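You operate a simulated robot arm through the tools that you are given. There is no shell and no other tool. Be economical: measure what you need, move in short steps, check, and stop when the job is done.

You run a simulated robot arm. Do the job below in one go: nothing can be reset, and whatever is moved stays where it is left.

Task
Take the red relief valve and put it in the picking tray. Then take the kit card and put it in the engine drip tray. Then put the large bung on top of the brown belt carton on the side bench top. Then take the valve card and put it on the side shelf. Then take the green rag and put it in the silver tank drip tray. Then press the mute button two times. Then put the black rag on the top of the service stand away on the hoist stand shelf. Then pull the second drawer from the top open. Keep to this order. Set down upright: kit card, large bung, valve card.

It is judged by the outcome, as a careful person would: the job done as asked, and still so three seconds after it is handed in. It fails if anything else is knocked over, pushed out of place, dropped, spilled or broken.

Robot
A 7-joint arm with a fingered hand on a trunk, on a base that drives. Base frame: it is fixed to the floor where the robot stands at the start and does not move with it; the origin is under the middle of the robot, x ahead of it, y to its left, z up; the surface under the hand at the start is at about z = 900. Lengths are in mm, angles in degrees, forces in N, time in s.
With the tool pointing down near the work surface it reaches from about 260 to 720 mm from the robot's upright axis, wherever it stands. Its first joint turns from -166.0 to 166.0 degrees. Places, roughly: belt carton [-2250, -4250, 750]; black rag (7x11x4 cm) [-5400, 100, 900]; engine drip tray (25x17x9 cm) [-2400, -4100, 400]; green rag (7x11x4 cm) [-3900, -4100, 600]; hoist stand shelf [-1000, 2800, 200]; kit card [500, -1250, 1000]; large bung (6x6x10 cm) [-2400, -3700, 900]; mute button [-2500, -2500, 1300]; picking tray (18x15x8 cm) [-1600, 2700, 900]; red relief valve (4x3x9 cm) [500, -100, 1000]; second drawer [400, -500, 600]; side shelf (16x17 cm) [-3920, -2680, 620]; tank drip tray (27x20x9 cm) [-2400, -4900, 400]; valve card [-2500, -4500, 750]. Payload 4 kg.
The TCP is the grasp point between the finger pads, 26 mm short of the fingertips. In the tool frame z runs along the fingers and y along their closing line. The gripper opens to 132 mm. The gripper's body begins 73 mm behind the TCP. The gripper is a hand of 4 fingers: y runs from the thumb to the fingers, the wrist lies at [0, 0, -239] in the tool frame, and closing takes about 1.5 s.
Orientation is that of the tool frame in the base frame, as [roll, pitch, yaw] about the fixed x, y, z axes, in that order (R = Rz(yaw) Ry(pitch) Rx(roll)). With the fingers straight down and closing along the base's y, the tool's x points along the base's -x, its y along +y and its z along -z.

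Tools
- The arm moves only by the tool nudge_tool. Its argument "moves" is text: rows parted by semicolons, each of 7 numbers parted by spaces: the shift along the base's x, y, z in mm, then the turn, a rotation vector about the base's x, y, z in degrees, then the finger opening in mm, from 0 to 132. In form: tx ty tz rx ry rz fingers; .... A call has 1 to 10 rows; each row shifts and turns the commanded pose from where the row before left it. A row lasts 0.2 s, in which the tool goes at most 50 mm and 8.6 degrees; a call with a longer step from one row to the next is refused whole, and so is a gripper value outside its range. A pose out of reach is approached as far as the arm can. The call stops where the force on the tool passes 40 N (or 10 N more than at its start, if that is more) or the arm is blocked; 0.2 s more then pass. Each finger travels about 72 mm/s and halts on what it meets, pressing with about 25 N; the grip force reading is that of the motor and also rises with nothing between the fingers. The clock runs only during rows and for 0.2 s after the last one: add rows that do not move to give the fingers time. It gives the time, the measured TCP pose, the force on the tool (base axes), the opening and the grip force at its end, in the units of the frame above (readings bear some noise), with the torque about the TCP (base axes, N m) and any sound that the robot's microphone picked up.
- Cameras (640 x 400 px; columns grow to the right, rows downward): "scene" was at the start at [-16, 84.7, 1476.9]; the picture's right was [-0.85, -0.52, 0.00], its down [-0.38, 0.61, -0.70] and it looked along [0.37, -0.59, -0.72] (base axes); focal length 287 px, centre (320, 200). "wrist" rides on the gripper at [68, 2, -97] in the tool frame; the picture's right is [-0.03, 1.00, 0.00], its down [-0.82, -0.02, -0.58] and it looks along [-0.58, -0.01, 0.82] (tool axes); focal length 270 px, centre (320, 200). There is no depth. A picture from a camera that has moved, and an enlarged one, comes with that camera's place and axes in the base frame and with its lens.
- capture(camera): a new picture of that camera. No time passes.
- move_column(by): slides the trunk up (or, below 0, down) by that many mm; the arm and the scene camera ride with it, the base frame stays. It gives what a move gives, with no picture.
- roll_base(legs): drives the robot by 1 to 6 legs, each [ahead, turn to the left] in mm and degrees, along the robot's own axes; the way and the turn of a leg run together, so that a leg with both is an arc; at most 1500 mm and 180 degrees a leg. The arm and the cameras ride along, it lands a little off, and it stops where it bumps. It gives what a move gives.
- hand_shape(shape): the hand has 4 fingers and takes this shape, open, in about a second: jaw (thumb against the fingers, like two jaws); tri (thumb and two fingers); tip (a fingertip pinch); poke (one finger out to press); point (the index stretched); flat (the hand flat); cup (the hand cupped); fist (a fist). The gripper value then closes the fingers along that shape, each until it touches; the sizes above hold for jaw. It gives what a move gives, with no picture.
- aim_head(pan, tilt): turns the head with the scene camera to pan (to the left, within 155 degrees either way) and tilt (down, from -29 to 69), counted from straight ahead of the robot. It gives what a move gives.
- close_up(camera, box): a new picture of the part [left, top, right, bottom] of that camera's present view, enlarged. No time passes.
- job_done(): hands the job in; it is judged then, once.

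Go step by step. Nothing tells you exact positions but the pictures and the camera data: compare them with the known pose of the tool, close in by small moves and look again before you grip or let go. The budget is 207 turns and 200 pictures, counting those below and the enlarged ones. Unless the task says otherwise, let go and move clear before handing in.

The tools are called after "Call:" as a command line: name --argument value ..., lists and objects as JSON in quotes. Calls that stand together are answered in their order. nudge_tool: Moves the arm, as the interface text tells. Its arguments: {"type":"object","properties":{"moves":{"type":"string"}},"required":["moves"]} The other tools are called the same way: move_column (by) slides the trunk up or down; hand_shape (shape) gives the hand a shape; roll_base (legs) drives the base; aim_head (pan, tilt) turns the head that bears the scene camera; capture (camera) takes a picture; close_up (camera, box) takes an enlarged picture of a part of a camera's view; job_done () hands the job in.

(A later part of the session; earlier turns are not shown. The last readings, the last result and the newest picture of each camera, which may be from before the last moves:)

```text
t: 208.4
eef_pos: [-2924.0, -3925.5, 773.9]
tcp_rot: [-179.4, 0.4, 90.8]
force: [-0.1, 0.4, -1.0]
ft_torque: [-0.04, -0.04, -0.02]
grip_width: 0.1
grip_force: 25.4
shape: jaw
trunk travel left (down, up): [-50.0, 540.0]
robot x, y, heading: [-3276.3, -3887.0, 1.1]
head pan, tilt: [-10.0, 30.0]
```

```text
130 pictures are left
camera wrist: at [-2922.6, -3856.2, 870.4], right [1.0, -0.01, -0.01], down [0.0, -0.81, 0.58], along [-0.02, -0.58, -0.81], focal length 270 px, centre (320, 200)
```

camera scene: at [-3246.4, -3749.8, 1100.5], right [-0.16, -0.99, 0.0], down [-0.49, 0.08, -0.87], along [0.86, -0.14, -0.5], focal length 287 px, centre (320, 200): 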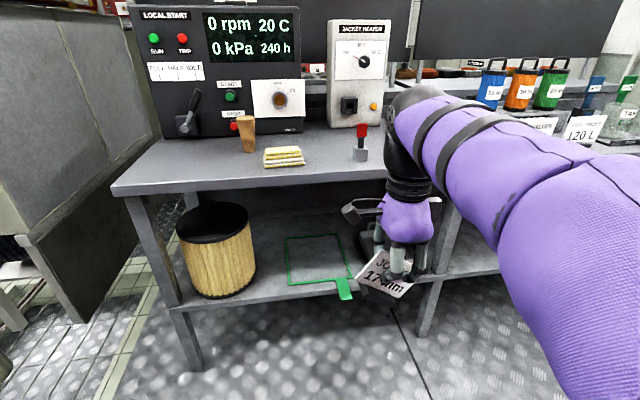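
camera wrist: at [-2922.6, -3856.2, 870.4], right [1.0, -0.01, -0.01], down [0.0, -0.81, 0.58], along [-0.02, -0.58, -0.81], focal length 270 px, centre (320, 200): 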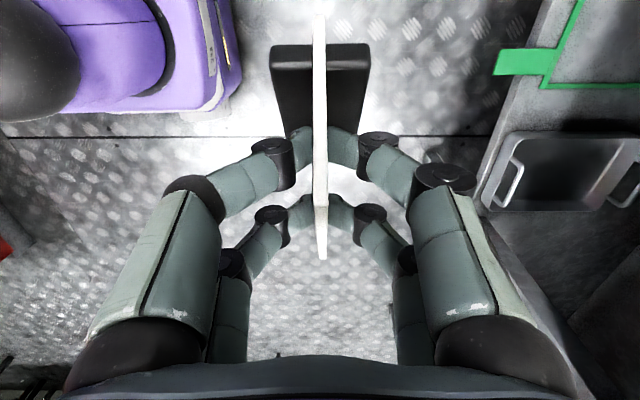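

Tray estimate: front wall x≈-2571, y -4046…-4229, shelf z≈300, rim ≈390. Move the base to about [-3040, -4125] facing the bench.

Call:
roll_base --legs '[[0, -46], [330, 0], [0, 45]]'

Call:
nudge_tool --moves "0 0 0 0 0 8 0;0 0 0 0 0 8 0;0 0 0 0 0 8 0;0 0 0 0 0 8 0;0 0 0 0 0 8 0;0 0 0 0 0 8 0;0 0 0 0 0 8 0;0 0 0 0 0 8 0;0 0 0 0 0 8 0;0 0 0 0 0 8 0"

Call:
capture --camera "wrist"

Call:
capture --camera "scene"

```text
t: 215.2
eef_pos: [-2690.6, -4159.1, 774.1]
tcp_rot: [-179.4, 0.3, 89.9]
force: [-0.4, 0.2, -1.4]
ft_torque: [-0.01, -0.05, 0.04]
grip_width: 0.0
grip_force: 25.2
shape: jaw
trunk travel left (down, up): [-50.0, 540.0]
robot x, y, heading: [-3035.6, -4119.1, 0.0]
head pan, tilt: [-10.0, 30.0]
```

```text
t: 217.3
eef_pos: [-2689.5, -4158.7, 774.7]
tcp_rot: [-179.2, 0.2, 169.8]
force: [-0.1, 0.2, -1.6]
ft_torque: [-0.01, -0.01, 0.04]
grip_width: 0.0
grip_force: 25.1
shape: jaw
trunk travel left (down, up): [-50.0, 540.0]
robot x, y, heading: [-3039.8, -4117.7, 0.0]
head pan, tilt: [-10.0, 30.0]
```

```text
129 pictures are left
camera wrist: at [-2758.0, -4145.2, 870.6], right [0.2, 0.98, -0.01], down [0.8, -0.15, 0.58], along [0.57, -0.13, -0.81], focal length 270 px, centre (320, 200)
```

wrist: 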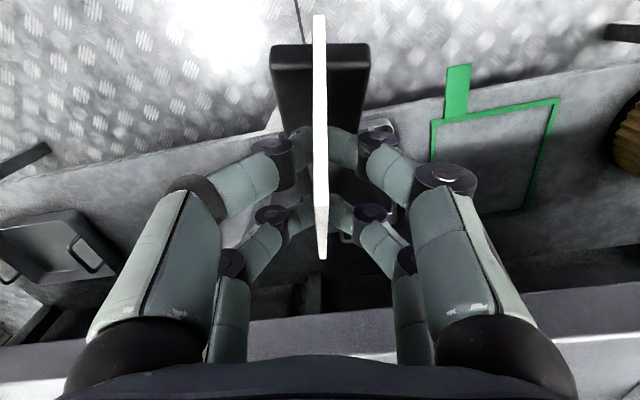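

```text
128 pictures are left
camera scene: at [-3009.9, -3979.4, 1100.5], right [-0.17, -0.99, 0.0], down [-0.49, 0.09, -0.87], along [0.85, -0.15, -0.5], focal length 287 px, centre (320, 200)
```

scene: 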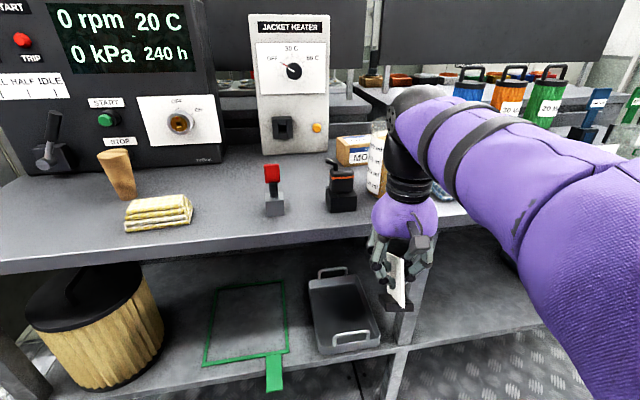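

Tray is visible now. Zoom for exact corners.

Call:
close_up --camera "scene" --box '[270, 240, 440, 370]'

```text
3.08 times, centred on (355, 305) of scene
camera zoom: at [-3009.9, -3979.4, 1100.5], right [-0.17, -0.99, 0.0], down [-0.49, 0.09, -0.87], along [0.85, -0.15, -0.5], focal length 883 px, centre (212, -123)
```

zoom: 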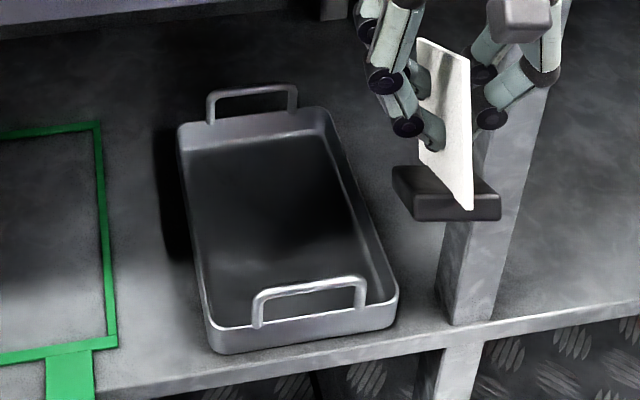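

Tray: x -2527…-2287, y -4066…-4246, wall top ≈347, front handle top ≈385. I'll lower, set yaw 180 and tilt 35° so the card is upright, in front of the shelf.

Call:
move_column --by -50

Call:
nudge_tool --moves "5 0 -45 0 0 5 0;5 0 -45 0 0 5 0;5 0 -45 0 -7 0 0;5 0 -45 0 -7 0 0;0 0 -40 0 -7 0 0;0 0 0 0 -7 0 0;0 0 0 0 -7 0 0;0 0 0 0 0 0 0"

Call:
capture --camera "wrist"

Call:
capture --camera "scene"

```text
t: 218.3
eef_pos: [-2690.1, -4160.1, 724.5]
tcp_rot: [-179.2, 0.3, 169.9]
force: [-1.0, 0.3, -1.3]
ft_torque: [-0.02, -0.03, 0.0]
grip_width: 0.0
grip_force: 24.9
shape: jaw
trunk travel left (down, up): [0.0, 590.0]
robot x, y, heading: [-3040.8, -4118.6, 0.3]
head pan, tilt: [-10.0, 30.0]
```

```text
t: 220.1
eef_pos: [-2635.7, -4168.8, 533.5]
tcp_rot: [-179.4, 35.3, 179.8]
force: [-0.9, 0.5, -0.6]
ft_torque: [0.0, 0.03, 0.0]
grip_width: 0.0
grip_force: 24.7
shape: jaw
out of reach, approached as far as the arm can: row 6, 7
trunk travel left (down, up): [0.0, 590.0]
robot x, y, heading: [-3041.9, -4115.5, 0.2]
head pan, tilt: [-10.0, 30.0]
```

```text
126 pictures are left
camera wrist: at [-2747.9, -4166.2, 573.4], right [0.03, 1.0, 0.01], down [0.33, -0.02, 0.94], along [0.94, -0.03, -0.33], focal length 270 px, centre (320, 200)
```

wrist: 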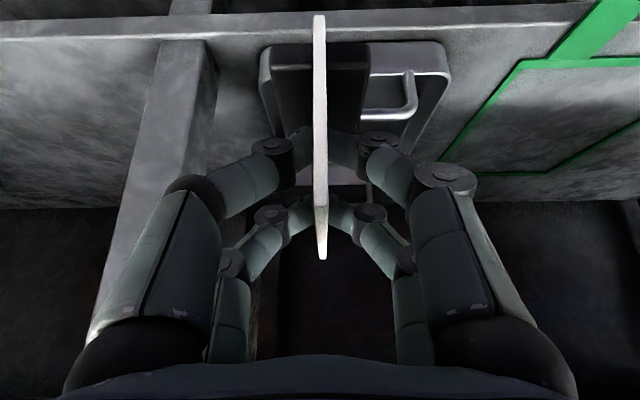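

```text
125 pictures are left
camera scene: at [-3009.9, -3979.4, 1050.5], right [-0.17, -0.99, 0.0], down [-0.49, 0.09, -0.87], along [0.85, -0.15, -0.5], focal length 287 px, centre (320, 200)
```

scene: 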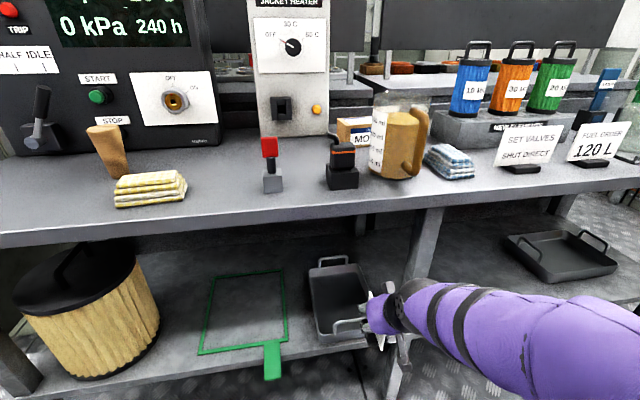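

Card upright with the hand tilted. Move in over the tray's front handle.

Call:
nudge_tool --moves "40 3 -18 0 0 0 0;40 3 -18 0 0 0 0;40 3 -18 0 0 0 0;40 3 -14 0 0 0 0;0 0 0 0 0 0 0"

Call:
capture --camera "wrist"

Call:
close_up --camera "scene" --box '[270, 220, 440, 370]'

```text
t: 220.7
eef_pos: [-2564.6, -4186.4, 503.6]
tcp_rot: [-175.1, 34.5, -177.9]
force: [1.2, 1.3, 20.2]
ft_torque: [0.15, -0.04, -0.04]
grip_width: 0.1
grip_force: 25.0
shape: jaw
trunk travel left (down, up): [0.0, 590.0]
robot x, y, heading: [-3043.2, -4120.0, -0.1]
head pan, tilt: [-10.0, 30.0]
stopped in row 3: the force on the tool passed its limit at 54 N (the readings are from after the stop); the commanded pose is now the measured one
```

```text
124 pictures are left
camera wrist: at [-2676.1, -4180.8, 543.9], right [0.03, 1.0, -0.06], down [0.35, 0.04, 0.94], along [0.94, -0.05, -0.34], focal length 270 px, centre (320, 200)
```

wrist: 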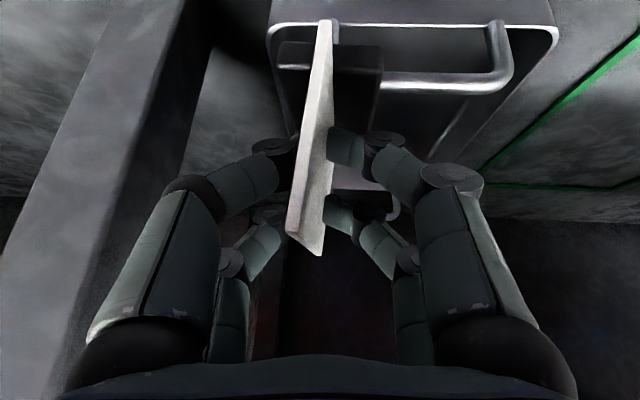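

```text
2.67 times, centred on (355, 295) of scene
camera zoom: at [-3010.7, -3979.0, 1050.8], right [-0.17, -0.99, 0.0], down [-0.49, 0.09, -0.87], along [0.85, -0.15, -0.5], focal length 766 px, centre (227, -53)
```

zoom: 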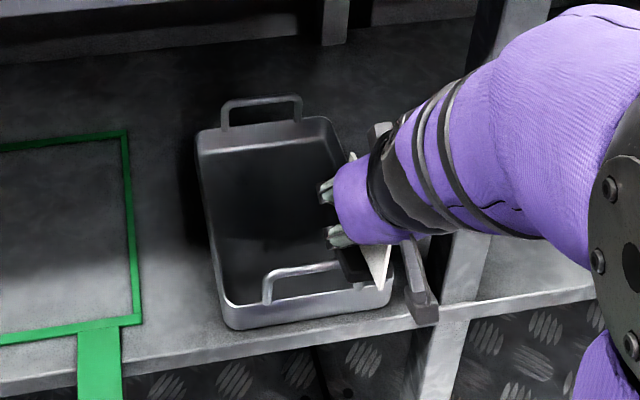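

Something was touched and the card twisted slightly. Back off up and out and inspect.

Call:
nudge_tool --moves "0 0 15 0 0 0 0;-20 5 15 0 0 0 0;-30 10 15 0 0 0 0;-20 10 10 0 0 0 0;0 0 0 0 0 0 0"

Call:
capture --camera "wrist"

Call:
capture --camera "scene"

```text
t: 221.9
eef_pos: [-2635.1, -4159.8, 556.3]
tcp_rot: [-175.1, 34.0, -177.9]
force: [-0.6, -0.3, -1.6]
ft_torque: [-0.01, 0.0, -0.02]
grip_width: 0.0
grip_force: 24.8
shape: jaw
trunk travel left (down, up): [0.0, 590.0]
robot x, y, heading: [-3043.4, -4114.2, -0.2]
head pan, tilt: [-10.0, 30.0]
```

```text
122 pictures are left
camera wrist: at [-2747.6, -4154.9, 597.7], right [0.03, 1.0, -0.06], down [0.35, 0.04, 0.93], along [0.93, -0.05, -0.35], focal length 270 px, centre (320, 200)
```

wrist: 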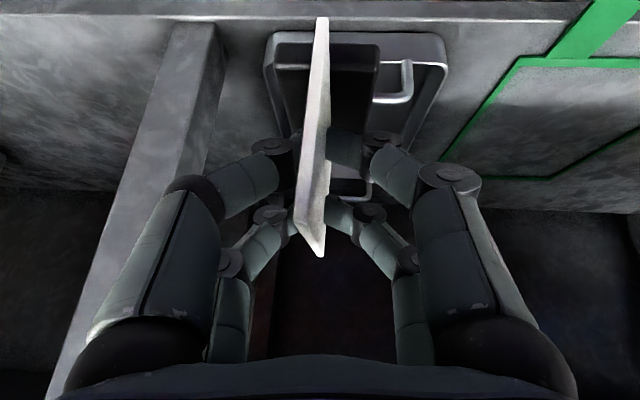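

```text
121 pictures are left
camera scene: at [-3009.9, -3979.4, 1050.5], right [-0.17, -0.99, 0.0], down [-0.49, 0.09, -0.87], along [0.85, -0.15, -0.5], focal length 287 px, centre (320, 200)
```

scene: 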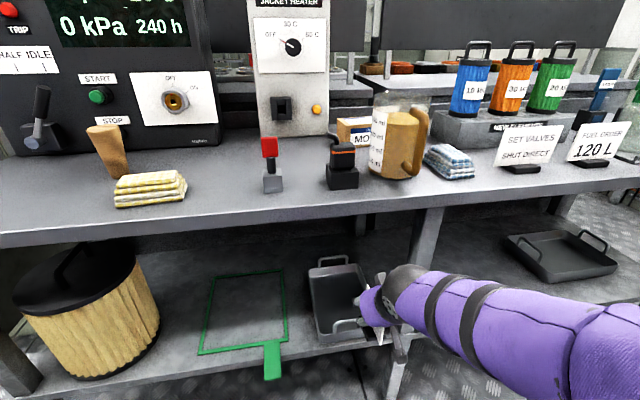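

The foot touched the tray handle (handle top is nearer z≈420; my command was lower than measured). Restore the tool orientation and inspect the card.

Call:
nudge_tool --moves "0 0 0 4 -1 0.7 0;20 0 0 0 0 0 0;0 0 0 0 0 0 0"

Call:
capture --camera "wrist"

Call:
close_up --camera "scene" --box '[330, 240, 450, 360]'

```text
t: 222.7
eef_pos: [-2616.5, -4161.1, 556.0]
tcp_rot: [180.0, 35.0, -180.0]
force: [-0.2, 0.2, -1.6]
ft_torque: [0.02, 0.0, -0.01]
grip_width: 0.0
grip_force: 25.2
shape: jaw
trunk travel left (down, up): [0.0, 590.0]
robot x, y, heading: [-3039.7, -4115.1, 0.1]
head pan, tilt: [-10.0, 30.0]
```

```text
120 pictures are left
camera wrist: at [-2728.3, -4158.9, 595.3], right [0.02, 1.0, 0.01], down [0.34, -0.02, 0.94], along [0.94, -0.01, -0.34], focal length 270 px, centre (320, 200)
```

wrist: 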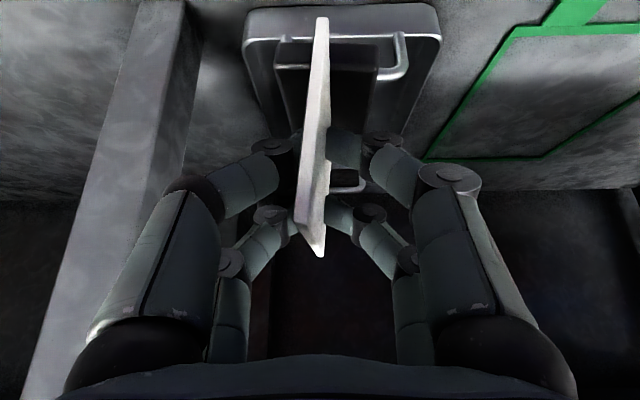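

```text
3.33 times, centred on (390, 300) of scene
camera zoom: at [-3009.9, -3979.4, 1050.5], right [-0.17, -0.99, 0.0], down [-0.49, 0.09, -0.87], along [0.85, -0.15, -0.5], focal length 957 px, centre (87, -133)
```

zoom: 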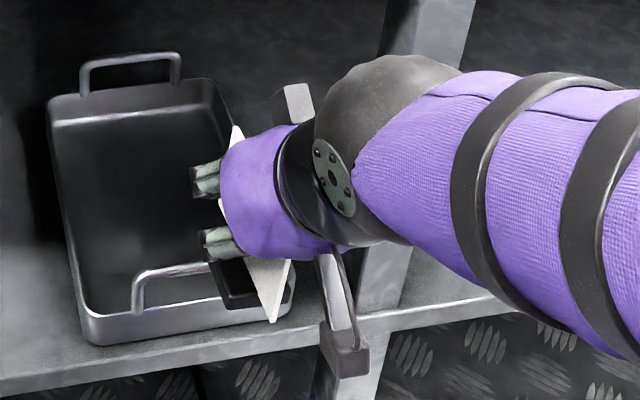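

Card only slightly rotated in grip. Proceed with a higher crossing over the handle, counter-rolling 3°.

Call:
nudge_tool --moves "32 4 -14 -3 0 0 0;32 4 -14 0 0 0 0;32 4 -14 0 0 0 0;32 4 -12 0 0 0 0;0 0 0 0 0 0 0"

Call:
capture --camera "wrist"

Call:
close_up --camera "scene" --box '[300, 210, 450, 360]'

```text
t: 223.9
eef_pos: [-2488.0, -4143.8, 501.9]
tcp_rot: [-176.3, 35.0, -177.8]
force: [-0.3, 0.7, -1.1]
ft_torque: [0.01, 0.0, -0.03]
grip_width: 0.0
grip_force: 25.1
shape: jaw
trunk travel left (down, up): [0.0, 590.0]
robot x, y, heading: [-3039.9, -4116.1, 0.3]
head pan, tilt: [-10.0, 30.0]
```

```text
118 pictures are left
camera wrist: at [-2599.4, -4140.1, 541.6], right [0.02, 1.0, -0.04], down [0.34, 0.03, 0.94], along [0.94, -0.03, -0.34], focal length 270 px, centre (320, 200)
```

wrist: 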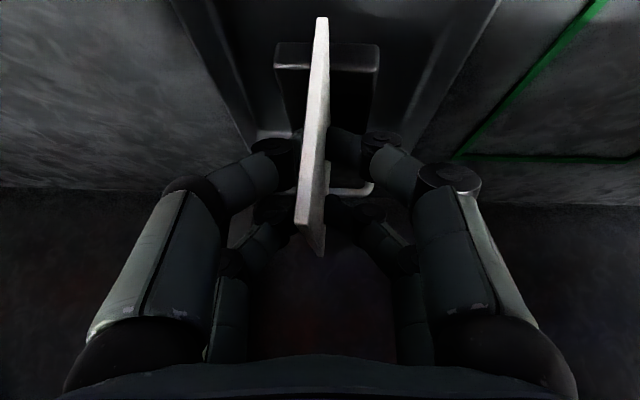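

```text
2.67 times, centred on (375, 285) of scene
camera zoom: at [-3009.8, -3979.3, 1050.5], right [-0.17, -0.99, 0.0], down [-0.49, 0.09, -0.87], along [0.85, -0.15, -0.5], focal length 766 px, centre (173, -27)
```

zoom: 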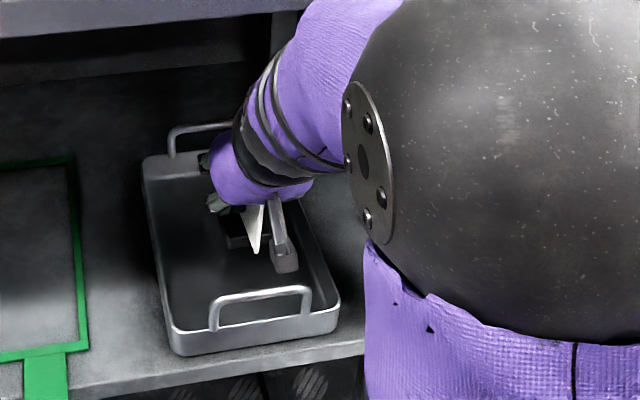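

Over the tray. Descend diagonally, then feel for the floor.

Call:
nudge_tool --moves "22 3 -24 0 0 0 0;22 3 -24 0 0 0 0;22 3 -24 0 0 0 0;19 0 -18 0 0 0 0;0 0 0 0 0 0 0"

Call:
capture --camera "wrist"

Call:
close_up --camera "scene" --box '[300, 210, 450, 360]'

```text
t: 224.9
eef_pos: [-2397.2, -4134.8, 424.7]
tcp_rot: [-176.2, 36.3, -177.7]
force: [-2.7, -0.4, 15.3]
ft_torque: [-0.01, -0.31, 0.0]
grip_width: 0.2
grip_force: 25.1
shape: jaw
trunk travel left (down, up): [0.0, 590.0]
robot x, y, heading: [-3043.1, -4115.3, 0.1]
head pan, tilt: [-10.0, 30.0]
stopped in row 5: the force on the tool passed its limit at 44 N (the readings are from after the stop); the commanded pose is now the measured one
```

```text
116 pictures are left
camera wrist: at [-2510.7, -4132.0, 461.6], right [0.02, 1.0, -0.04], down [0.31, 0.03, 0.95], along [0.95, -0.03, -0.31], focal length 270 px, centre (320, 200)
```

wrist: 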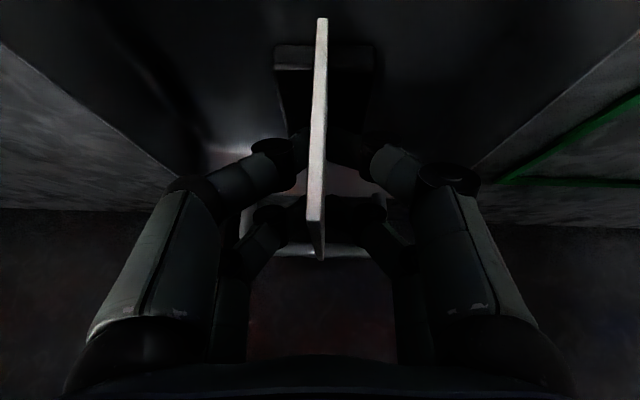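

```text
2.67 times, centred on (375, 285) of scene
camera zoom: at [-3010.9, -3979.3, 1050.7], right [-0.17, -0.99, 0.0], down [-0.49, 0.09, -0.87], along [0.85, -0.15, -0.5], focal length 766 px, centre (173, -27)
```

zoom: 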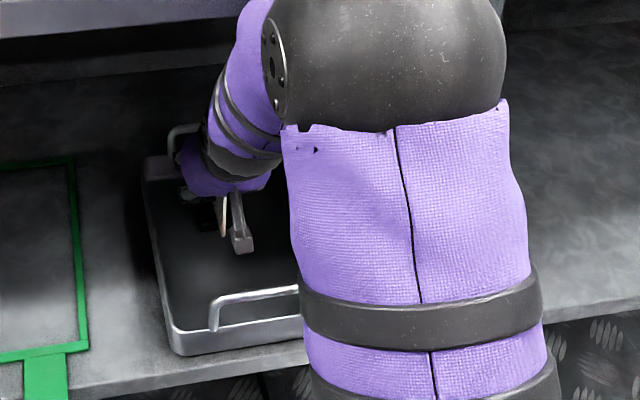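

The foot touched the tray floor (contact just ahead of the TCP). Relieve the pressure slightly and release.

Call:
nudge_tool --moves "0 0 2 0 0 0 0;0 0 0 0 0 0 0;0 0 0 0 0 0 10;0 0 0 0 0 0 20;0 0 0 0 0 0 35;0 0 0 0 0 0 45;0 0 0 0 0 0 45"

Call:
capture --camera "wrist"

Call:
close_up --camera "scene" --box '[300, 210, 450, 360]'

```text
t: 226.5
eef_pos: [-2400.5, -4135.1, 424.0]
tcp_rot: [-176.2, 35.8, -177.8]
force: [0.2, -0.5, -0.6]
ft_torque: [0.0, 0.02, 0.01]
grip_width: 44.6
grip_force: 0.1
shape: jaw
trunk travel left (down, up): [0.0, 590.0]
robot x, y, heading: [-3039.8, -4115.0, 0.3]
head pan, tilt: [-10.0, 30.0]
```

```text
114 pictures are left
camera wrist: at [-2511.6, -4132.0, 461.0], right [0.02, 1.0, -0.04], down [0.32, 0.03, 0.95], along [0.95, -0.03, -0.32], focal length 270 px, centre (320, 200)
```

wrist: 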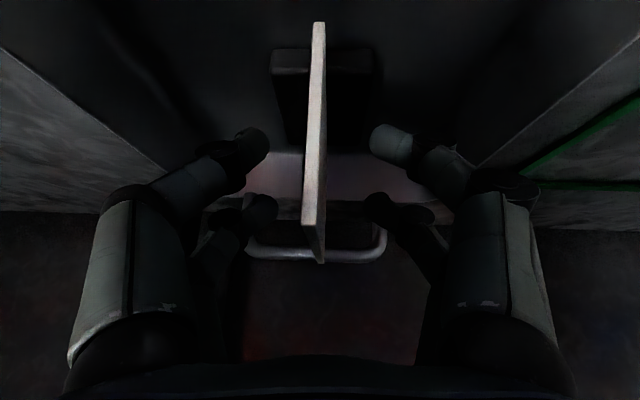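

```text
2.67 times, centred on (375, 285) of scene
camera zoom: at [-3009.8, -3979.3, 1050.5], right [-0.17, -0.99, 0.0], down [-0.49, 0.09, -0.87], along [0.85, -0.15, -0.5], focal length 766 px, centre (173, -27)
```

zoom: 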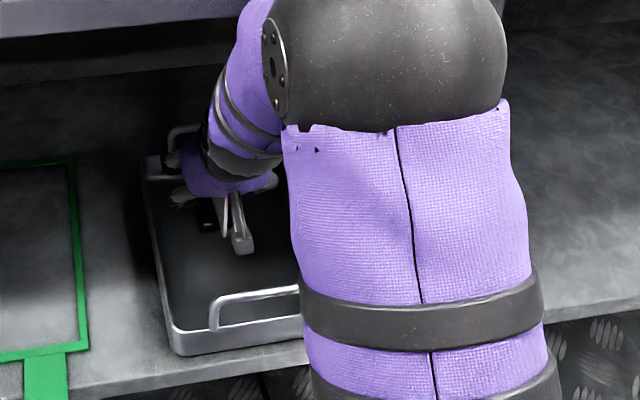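

Card stands in the tray. Retract along the entry path.

Call:
nudge_tool --moves "-22 0 19 0 0 0 45;-22 -1 19 0 0 0 45;-22 -2 19 0 0 0 45;-22 -2 19 0 0 0 45;-32 -4 14 3 0 0 45;-32 -4 14 0 0 0 45;-32 -4 14 0 0 0 45;-32 0 14 0 0 0 45;0 0 0 0 0 0 45"

Call:
capture --camera "wrist"

Call:
close_up --camera "scene" --box '[280, 210, 450, 360]'

```text
t: 228.5
eef_pos: [-2614.7, -4152.8, 555.2]
tcp_rot: [180.0, 36.0, 179.9]
force: [0.1, 0.8, -0.1]
ft_torque: [0.02, 0.01, -0.03]
grip_width: 44.9
grip_force: 0.0
shape: jaw
trunk travel left (down, up): [0.0, 590.0]
robot x, y, heading: [-3040.2, -4116.8, 0.3]
head pan, tilt: [-10.0, 30.0]
```

```text
112 pictures are left
camera wrist: at [-2727.1, -4151.4, 592.4], right [0.02, 1.0, 0.01], down [0.32, -0.02, 0.95], along [0.95, -0.01, -0.32], focal length 270 px, centre (320, 200)
```

wrist: 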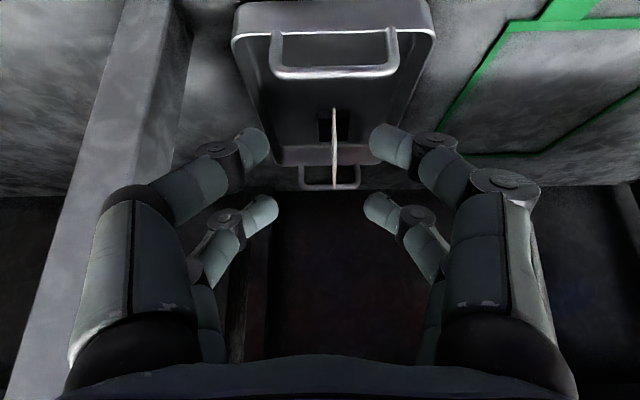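

```text
2.67 times, centred on (365, 285) of scene
camera zoom: at [-3009.9, -3979.3, 1050.5], right [-0.17, -0.99, 0.0], down [-0.49, 0.09, -0.87], along [0.85, -0.15, -0.5], focal length 766 px, centre (200, -27)
```

zoom: 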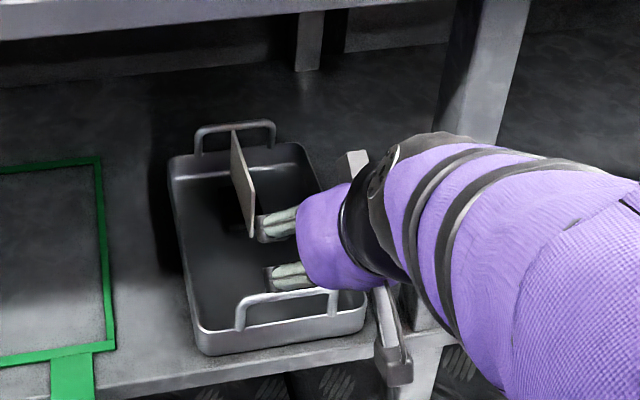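

Kit card is upright in the engine drip tray. Next the bung: straighten, raise the column, and view the bench top.

Call:
nudge_tool --moves "-10 0 0 0 7.2 0 45;-10 0 0 0 7.2 0 45;-10 0 0 0 7.2 0 45;0 0 0 0 7.2 0 45;0 0 0 0 7.2 0 45;0 0 0 0 0 0 45"

Call:
move_column --by 450

Call:
aim_head --pan 15 --tilt 40

Call:
capture --camera "scene"

Call:
aim_head --pan -20 --tilt 40

Call:
capture --camera "scene"

```text
t: 229.9
eef_pos: [-2645.3, -4152.8, 556.0]
tcp_rot: [-179.9, -0.1, -180.0]
force: [0.4, -1.0, 0.0]
ft_torque: [0.03, 0.0, -0.01]
grip_width: 44.9
grip_force: 0.1
shape: jaw
trunk travel left (down, up): [0.0, 590.0]
robot x, y, heading: [-3038.7, -4116.0, 0.1]
head pan, tilt: [-10.0, 30.0]
```

```text
refused: 450 is not a number from -400 to 400
```

```text
t: 230.8
eef_pos: [-2643.5, -4152.5, 555.2]
tcp_rot: [-179.9, 0.0, 179.9]
force: [0.3, -0.8, 0.2]
ft_torque: [0.0, 0.01, -0.01]
grip_width: 44.9
grip_force: 0.1
shape: jaw
trunk travel left (down, up): [0.0, 590.0]
robot x, y, heading: [-3042.6, -4117.2, 0.3]
head pan, tilt: [15.0, 40.0]
```

```text
110 pictures are left
camera scene: at [-3016.9, -3941.7, 1035.2], right [0.26, -0.97, 0.0], down [-0.62, -0.17, -0.77], along [0.74, 0.2, -0.64], focal length 287 px, centre (320, 200)
```

scene: 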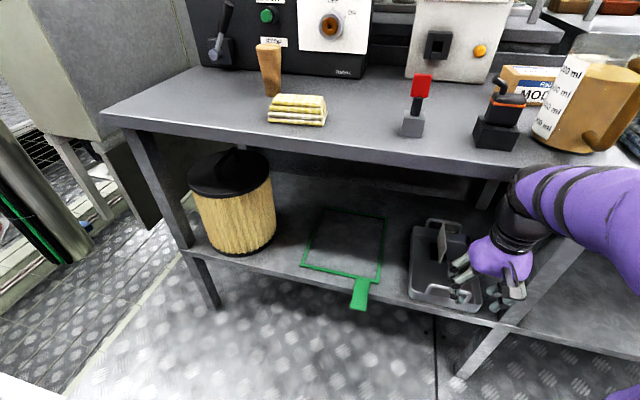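

```text
t: 231.8
eef_pos: [-2644.8, -4151.8, 555.2]
tcp_rot: [180.0, 0.0, 180.0]
force: [0.1, -0.5, 0.9]
ft_torque: [0.01, -0.03, 0.01]
grip_width: 45.0
grip_force: 0.1
shape: jaw
trunk travel left (down, up): [0.0, 590.0]
robot x, y, heading: [-3040.3, -4116.9, -0.2]
head pan, tilt: [-20.0, 40.0]
```

```text
109 pictures are left
camera scene: at [-3019.1, -3992.7, 1035.2], right [-0.34, -0.94, 0.0], down [-0.6, 0.22, -0.77], along [0.72, -0.26, -0.64], focal length 287 px, centre (320, 200)
```

scene: 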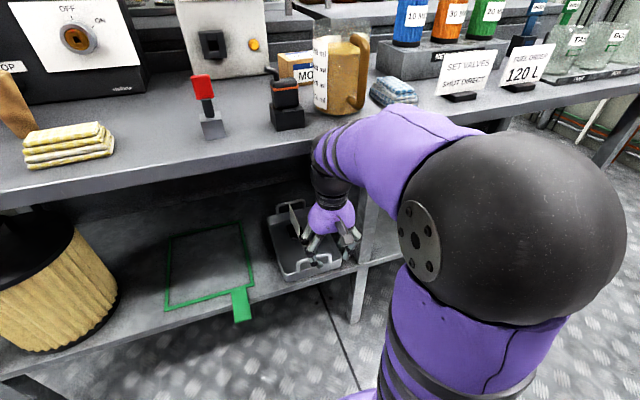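

Raise the column 400, then look at the bench top from above.

Call:
move_column --by 400

Call:
capture --camera "scene"

Call:
aim_head --pan 20 --tilt 45

Call:
capture --camera "scene"

```text
t: 235.7
eef_pos: [-2645.1, -4151.4, 955.6]
tcp_rot: [179.9, 0.0, 180.0]
force: [0.6, -0.4, 0.4]
ft_torque: [0.02, 0.03, -0.01]
grip_width: 44.9
grip_force: 0.1
shape: jaw
trunk travel left (down, up): [-400.0, 190.0]
robot x, y, heading: [-3040.8, -4116.6, -0.1]
head pan, tilt: [-20.0, 40.0]
```

```text
108 pictures are left
camera scene: at [-3019.0, -3992.7, 1435.1], right [-0.34, -0.94, 0.0], down [-0.6, 0.22, -0.77], along [0.72, -0.26, -0.64], focal length 287 px, centre (320, 200)
```

scene: 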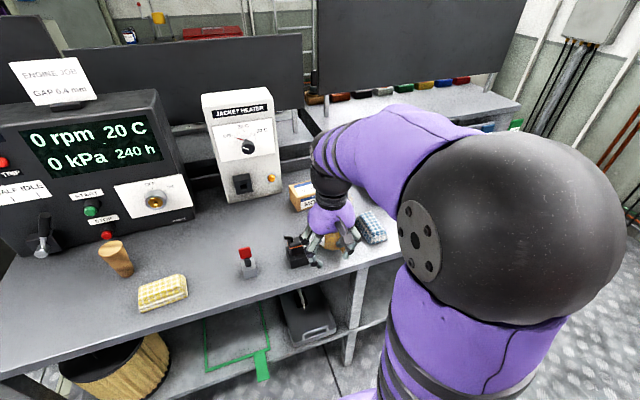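

```text
t: 236.7
eef_pos: [-2643.7, -4152.8, 955.9]
tcp_rot: [180.0, 0.0, 179.9]
force: [-0.2, 0.1, 0.6]
ft_torque: [-0.04, 0.02, -0.02]
grip_width: 45.3
grip_force: 0.1
shape: jaw
trunk travel left (down, up): [-400.0, 190.0]
robot x, y, heading: [-3040.4, -4115.3, 0.2]
head pan, tilt: [20.0, 45.0]
```

```text
107 pictures are left
camera scene: at [-3022.6, -3935.9, 1427.9], right [0.34, -0.94, 0.0], down [-0.66, -0.24, -0.71], along [0.66, 0.24, -0.71], focal length 287 px, centre (320, 200)
```

scene: 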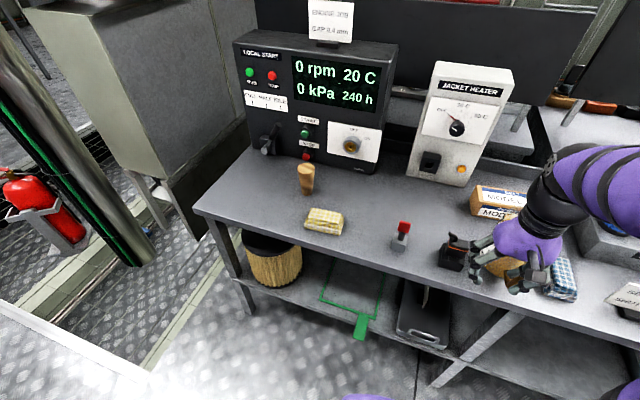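

Bench top is z≈805; bung at about [-2427, -3672]. Raise the hand and shift the base to about [-2905, -4000], from where both bung and carton are reachable.

Call:
nudge_tool --moves "0 0 48 0 0 0 90;0 0 48 0 0 0 90;0 0 48 0 0 0 90;0 0 40 0 0 0 90"

Call:
roll_base --legs '[[0, 41], [178, 0], [0, -41]]'

Call:
aim_head --pan 10 --tilt 50

Call:
capture --camera "scene"

Call:
capture --camera "wrist"

```text
t: 237.7
eef_pos: [-2644.7, -4152.7, 1140.8]
tcp_rot: [-179.9, 0.0, 180.0]
force: [0.2, 0.3, -1.2]
ft_torque: [-0.01, -0.01, 0.01]
grip_width: 90.0
grip_force: 0.0
shape: jaw
trunk travel left (down, up): [-400.0, 190.0]
robot x, y, heading: [-3041.3, -4117.2, 0.2]
head pan, tilt: [20.0, 45.0]
```

```text
t: 243.4
eef_pos: [-2508.8, -4034.6, 1141.1]
tcp_rot: [180.0, 0.0, -179.7]
force: [0.9, -0.2, -0.3]
ft_torque: [0.03, 0.01, -0.02]
grip_width: 89.6
grip_force: 0.0
shape: jaw
trunk travel left (down, up): [-400.0, 190.0]
robot x, y, heading: [-2901.3, -4002.1, 0.3]
head pan, tilt: [20.0, 45.0]
```

```text
t: 244.1
eef_pos: [-2508.9, -4034.2, 1140.7]
tcp_rot: [-179.9, 0.0, -179.7]
force: [0.3, -0.3, -0.4]
ft_torque: [0.03, 0.04, -0.02]
grip_width: 90.0
grip_force: 0.0
shape: jaw
trunk travel left (down, up): [-400.0, 190.0]
robot x, y, heading: [-2902.9, -4000.8, 0.5]
head pan, tilt: [10.0, 50.0]
```

```text
106 pictures are left
camera scene: at [-2887.8, -3834.0, 1421.0], right [0.18, -0.98, 0.0], down [-0.75, -0.14, -0.64], along [0.63, 0.12, -0.77], focal length 287 px, centre (320, 200)
```

scene: 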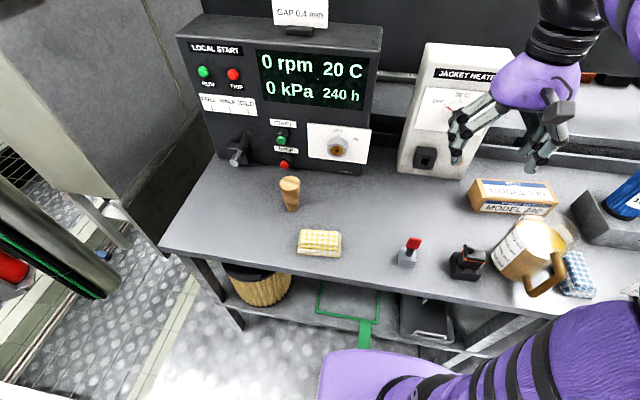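

```text
105 pictures are left
camera wrist: at [-2577.2, -4033.4, 1236.8], right [0.02, 1.0, 0.0], down [0.82, -0.02, 0.58], along [0.58, -0.01, -0.82], focal length 270 px, centre (320, 200)
```

wrist: 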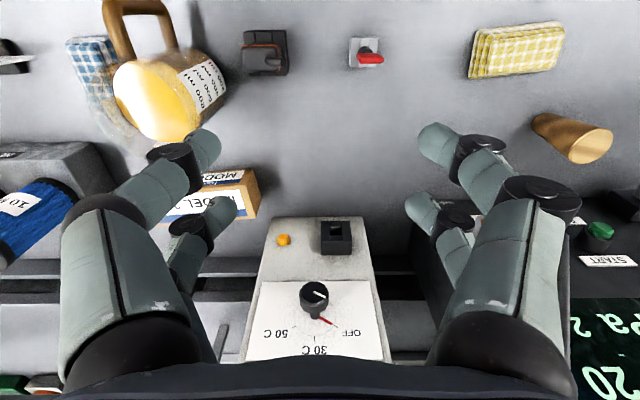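

Bung base at about [-2420, -3673], top ≈905. Move above it.

Call:
nudge_tool --moves "11 45 0 0 0 0 100;11 45 0 0 0 0 100;11 45 0 0 0 0 100;11 45 0 0 0 0 100;11 45 0 0 0 0 100;11 45 0 0 0 0 100;11 45 0 0 0 0 100;12 45 -20 0 0 0 100;0 0 -45 0 0 0 100;0 0 -40 0 0 0 100"

Call:
capture --camera "wrist"

Call:
capture --camera "scene"

```text
refused: row 8 steps farther than a row can; nothing moved
```

```text
104 pictures are left
camera wrist: at [-2577.2, -4033.4, 1236.8], right [0.02, 1.0, 0.0], down [0.82, -0.02, 0.58], along [0.58, -0.01, -0.82], focal length 270 px, centre (320, 200)
```

wrist: 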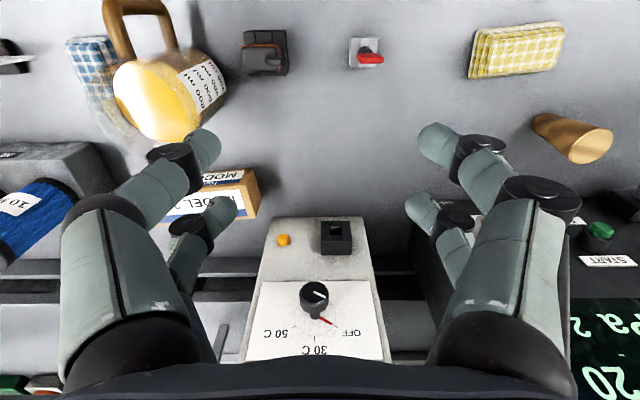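

```text
103 pictures are left
camera scene: at [-2887.8, -3834.0, 1421.0], right [0.18, -0.98, 0.0], down [-0.75, -0.14, -0.64], along [0.63, 0.12, -0.77], focal length 287 px, centre (320, 200)
```

scene: 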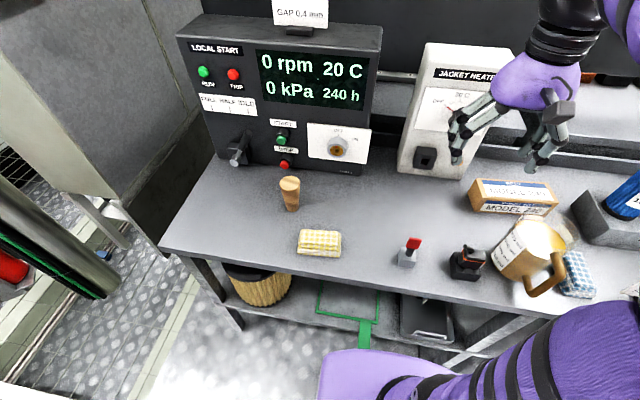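

Row 8 was too long; splitting it.

Call:
nudge_tool --moves "11 45 0 0 0 0 100;11 45 0 0 0 0 100;11 45 0 0 0 0 100;11 45 0 0 0 0 100;11 45 0 0 0 0 100;11 45 0 0 0 0 100;11 45 0 0 0 0 100;12 45 0 0 0 0 100;0 0 -45 0 0 0 100;0 0 -45 0 0 0 100"

Call:
capture --camera "wrist"

Call:
capture --camera "scene"

```text
t: 246.3
eef_pos: [-2418.9, -3673.9, 1048.4]
tcp_rot: [-180.0, 0.1, -179.7]
force: [-0.7, 0.9, 0.3]
ft_torque: [0.01, 0.02, 0.01]
grip_width: 100.0
grip_force: 0.1
shape: jaw
trunk travel left (down, up): [-400.0, 190.0]
robot x, y, heading: [-2905.7, -4000.7, 0.2]
head pan, tilt: [10.0, 50.0]
```

```text
102 pictures are left
camera wrist: at [-2487.3, -3673.4, 1145.0], right [0.02, 1.0, 0.0], down [0.82, -0.02, 0.58], along [0.58, -0.01, -0.82], focal length 270 px, centre (320, 200)
```

wrist: 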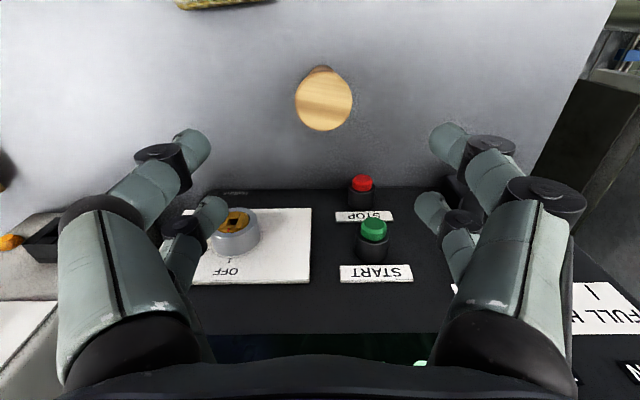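

```text
101 pictures are left
camera scene: at [-2887.9, -3834.2, 1421.0], right [0.18, -0.98, 0.0], down [-0.75, -0.14, -0.64], along [0.63, 0.12, -0.77], focal length 287 px, centre (320, 200)
```

scene: 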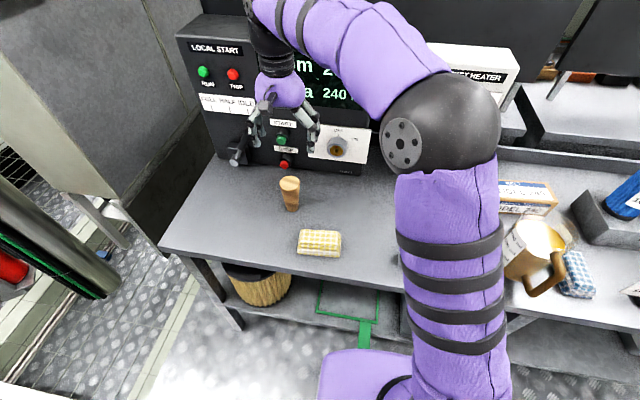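

Centred over the bung. Descend around it.

Call:
nudge_tool --moves "-4 4 -45 0 0 0 100;0 0 -45 0 0 0 100;0 0 -45 0 0 0 100;0 0 -40 0 0 0 100;0 0 0 0 0 0 100"

Call:
capture --camera "wrist"

Call:
close_up --camera "scene" --box '[220, 90, 400, 260]'

```text
t: 247.5
eef_pos: [-2420.9, -3673.5, 873.7]
tcp_rot: [-179.9, -0.1, -179.8]
force: [0.5, -0.6, 0.7]
ft_torque: [0.01, 0.02, 0.01]
grip_width: 99.9
grip_force: 0.0
shape: jaw
trunk travel left (down, up): [-400.0, 190.0]
robot x, y, heading: [-2902.6, -4000.1, 0.3]
head pan, tilt: [10.0, 50.0]
```

```text
100 pictures are left
camera wrist: at [-2490.4, -3672.3, 969.0], right [0.02, 1.0, 0.0], down [0.82, -0.02, 0.58], along [0.58, -0.01, -0.82], focal length 270 px, centre (320, 200)
```

wrist: 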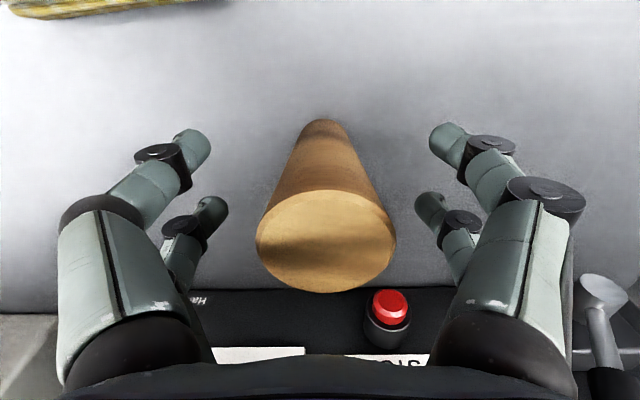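

```text
2.35 times, centred on (310, 175) of scene
camera zoom: at [-2887.5, -3833.8, 1420.9], right [0.18, -0.98, 0.0], down [-0.75, -0.14, -0.64], along [0.63, 0.12, -0.77], focal length 675 px, centre (344, 259)
```

zoom: 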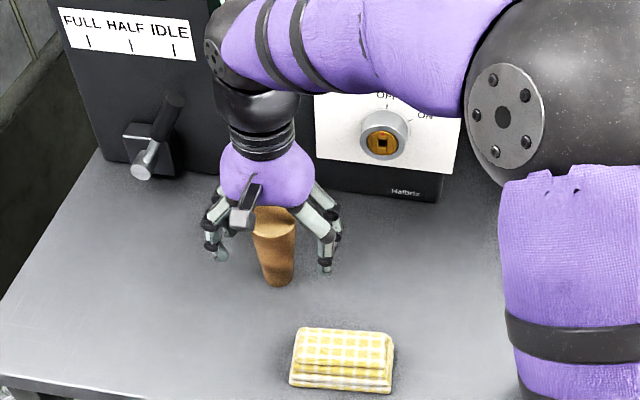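

Shift 7 mm back toward the bung axis, then close.

Call:
nudge_tool --moves "-7 2 0 0 0 0 100;0 0 0 0 0 0 60;0 0 0 0 0 0 30;0 0 0 0 0 0 20;0 0 0 0 0 0 20;0 0 0 0 0 0 20;0 0 0 0 0 0 20;0 0 0 0 0 0 20"

Call:
capture --camera "wrist"

```text
t: 249.3
eef_pos: [-2428.6, -3670.1, 874.1]
tcp_rot: [-180.0, -0.1, -179.7]
force: [-0.4, 0.1, 3.1]
ft_torque: [-0.03, -0.09, -0.01]
grip_width: 23.1
grip_force: 0.0
shape: jaw
trunk travel left (down, up): [-400.0, 190.0]
robot x, y, heading: [-2903.8, -3999.2, 0.5]
head pan, tilt: [10.0, 50.0]
```

```text
98 pictures are left
camera wrist: at [-2497.9, -3669.2, 970.5], right [0.02, 1.0, 0.0], down [0.82, -0.02, 0.58], along [0.58, -0.01, -0.82], focal length 270 px, centre (320, 200)
```

wrist: 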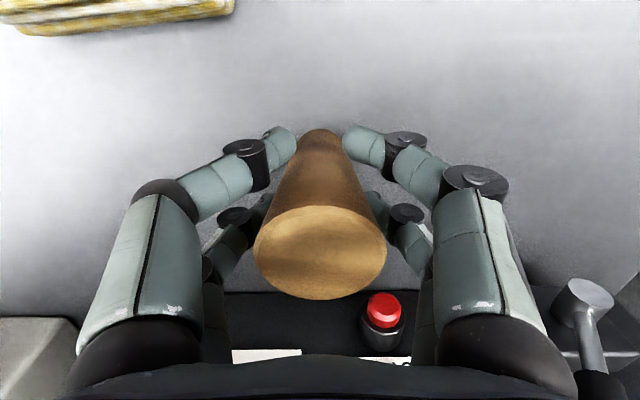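

Command full closure to grip.

Call:
nudge_tool --moves "0 0 0 0 0 0 0;0 0 0 0 0 0 0;0 0 0 0 0 0 0;0 0 0 0 0 0 0;0 0 0 0 0 0 0"

Call:
capture --camera "wrist"

```text
t: 250.5
eef_pos: [-2428.8, -3670.9, 874.1]
tcp_rot: [-179.9, 0.0, -179.6]
force: [0.5, -0.4, -0.3]
ft_torque: [0.02, -0.02, 0.02]
grip_width: 2.0
grip_force: 24.4
shape: jaw
trunk travel left (down, up): [-400.0, 190.0]
robot x, y, heading: [-2905.9, -4000.7, 0.4]
head pan, tilt: [10.0, 50.0]
```

```text
97 pictures are left
camera wrist: at [-2497.8, -3669.0, 970.2], right [0.02, 1.0, 0.0], down [0.82, -0.02, 0.58], along [0.58, -0.01, -0.82], focal length 270 px, centre (320, 200)
```

wrist: 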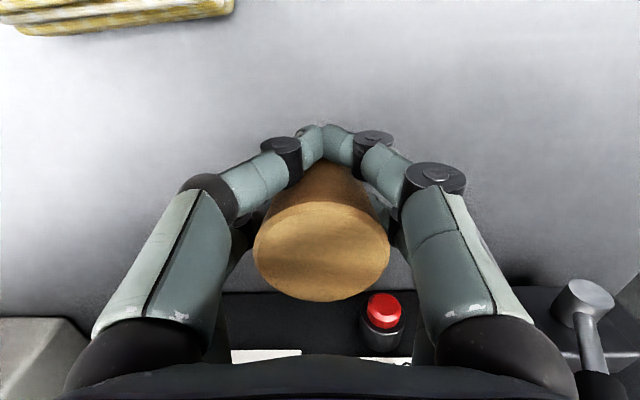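

The front pair closed ahead of the bung while the rear pair holds it. Test lift slightly.

Call:
nudge_tool --moves "0 0 10 0 0 0 0;0 0 15 0 0 0 0;0 0 0 0 0 0 0"

Call:
capture --camera "wrist"

Call:
close_up --camera "scene" --box '[220, 90, 400, 260]'

```text
t: 251.3
eef_pos: [-2429.5, -3669.7, 900.1]
tcp_rot: [180.0, 0.0, -179.7]
force: [0.5, 0.3, -0.8]
ft_torque: [-0.03, 0.0, 0.0]
grip_width: 1.9
grip_force: 25.2
shape: jaw
trunk travel left (down, up): [-400.0, 190.0]
robot x, y, heading: [-2905.6, -4004.9, 0.1]
head pan, tilt: [10.0, 50.0]
```

```text
96 pictures are left
camera wrist: at [-2498.4, -3668.3, 995.8], right [0.02, 1.0, 0.0], down [0.82, -0.02, 0.58], along [0.58, -0.01, -0.82], focal length 270 px, centre (320, 200)
```

wrist: 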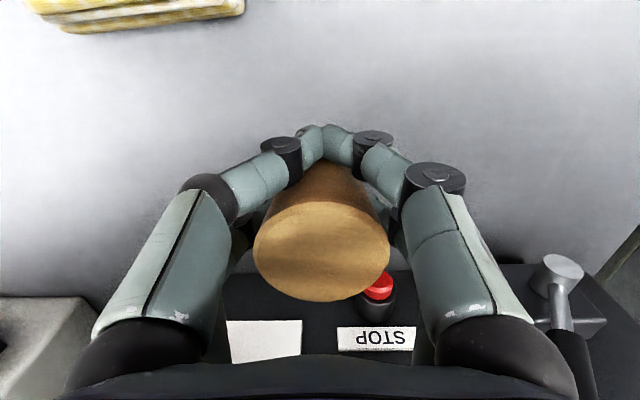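

```text
2.35 times, centred on (310, 175) of scene
camera zoom: at [-2887.8, -3833.9, 1421.0], right [0.18, -0.98, 0.0], down [-0.75, -0.14, -0.64], along [0.63, 0.12, -0.77], focal length 675 px, centre (344, 259)
```

zoom: 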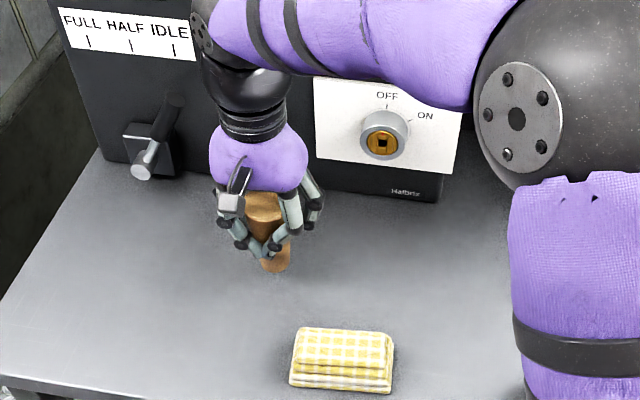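

Bung lifted upright. Raise, and zoom on the carton.

Call:
nudge_tool --moves "0 0 48 0 0 0 0;0 0 48 0 0 0 0;0 0 48 0 0 0 0;0 0 48 0 0 0 0;0 0 48 0 0 0 0"

Call:
close_up --camera "scene" --box '[440, 150, 600, 260]'

Call:
capture --camera "wrist"

```text
t: 252.5
eef_pos: [-2431.6, -3668.3, 1141.3]
tcp_rot: [-179.9, -0.1, -179.6]
force: [-0.3, 0.5, -0.4]
ft_torque: [0.0, 0.01, -0.02]
grip_width: 2.2
grip_force: 24.8
shape: jaw
trunk travel left (down, up): [-400.0, 190.0]
robot x, y, heading: [-2903.5, -3997.8, 0.3]
head pan, tilt: [10.0, 50.0]
```

```text
3.64 times, centred on (520, 205) of scene
camera zoom: at [-2887.6, -3833.7, 1420.9], right [0.18, -0.98, 0.0], down [-0.75, -0.14, -0.64], along [0.63, 0.12, -0.77], focal length 1044 px, centre (-407, 182)
```

zoom: 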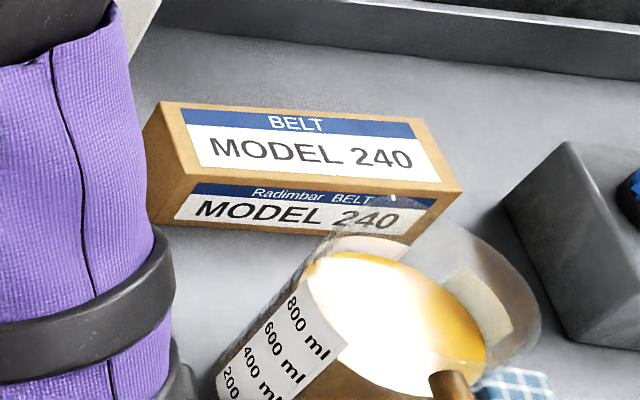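

```text
93 pictures are left
camera wrist: at [-2500.8, -3666.9, 1237.5], right [0.02, 1.0, 0.0], down [0.82, -0.01, 0.58], along [0.58, -0.01, -0.82], focal length 270 px, centre (320, 200)
```

wrist: 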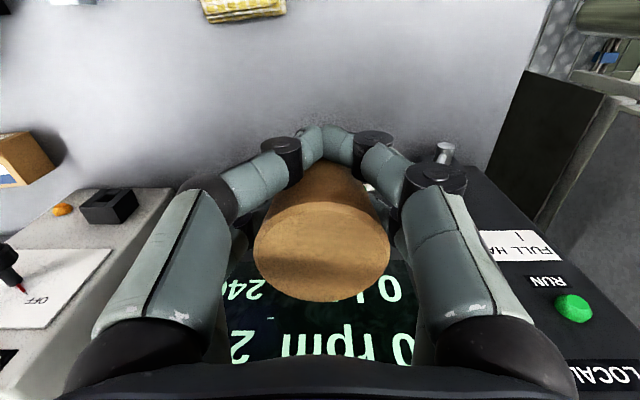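

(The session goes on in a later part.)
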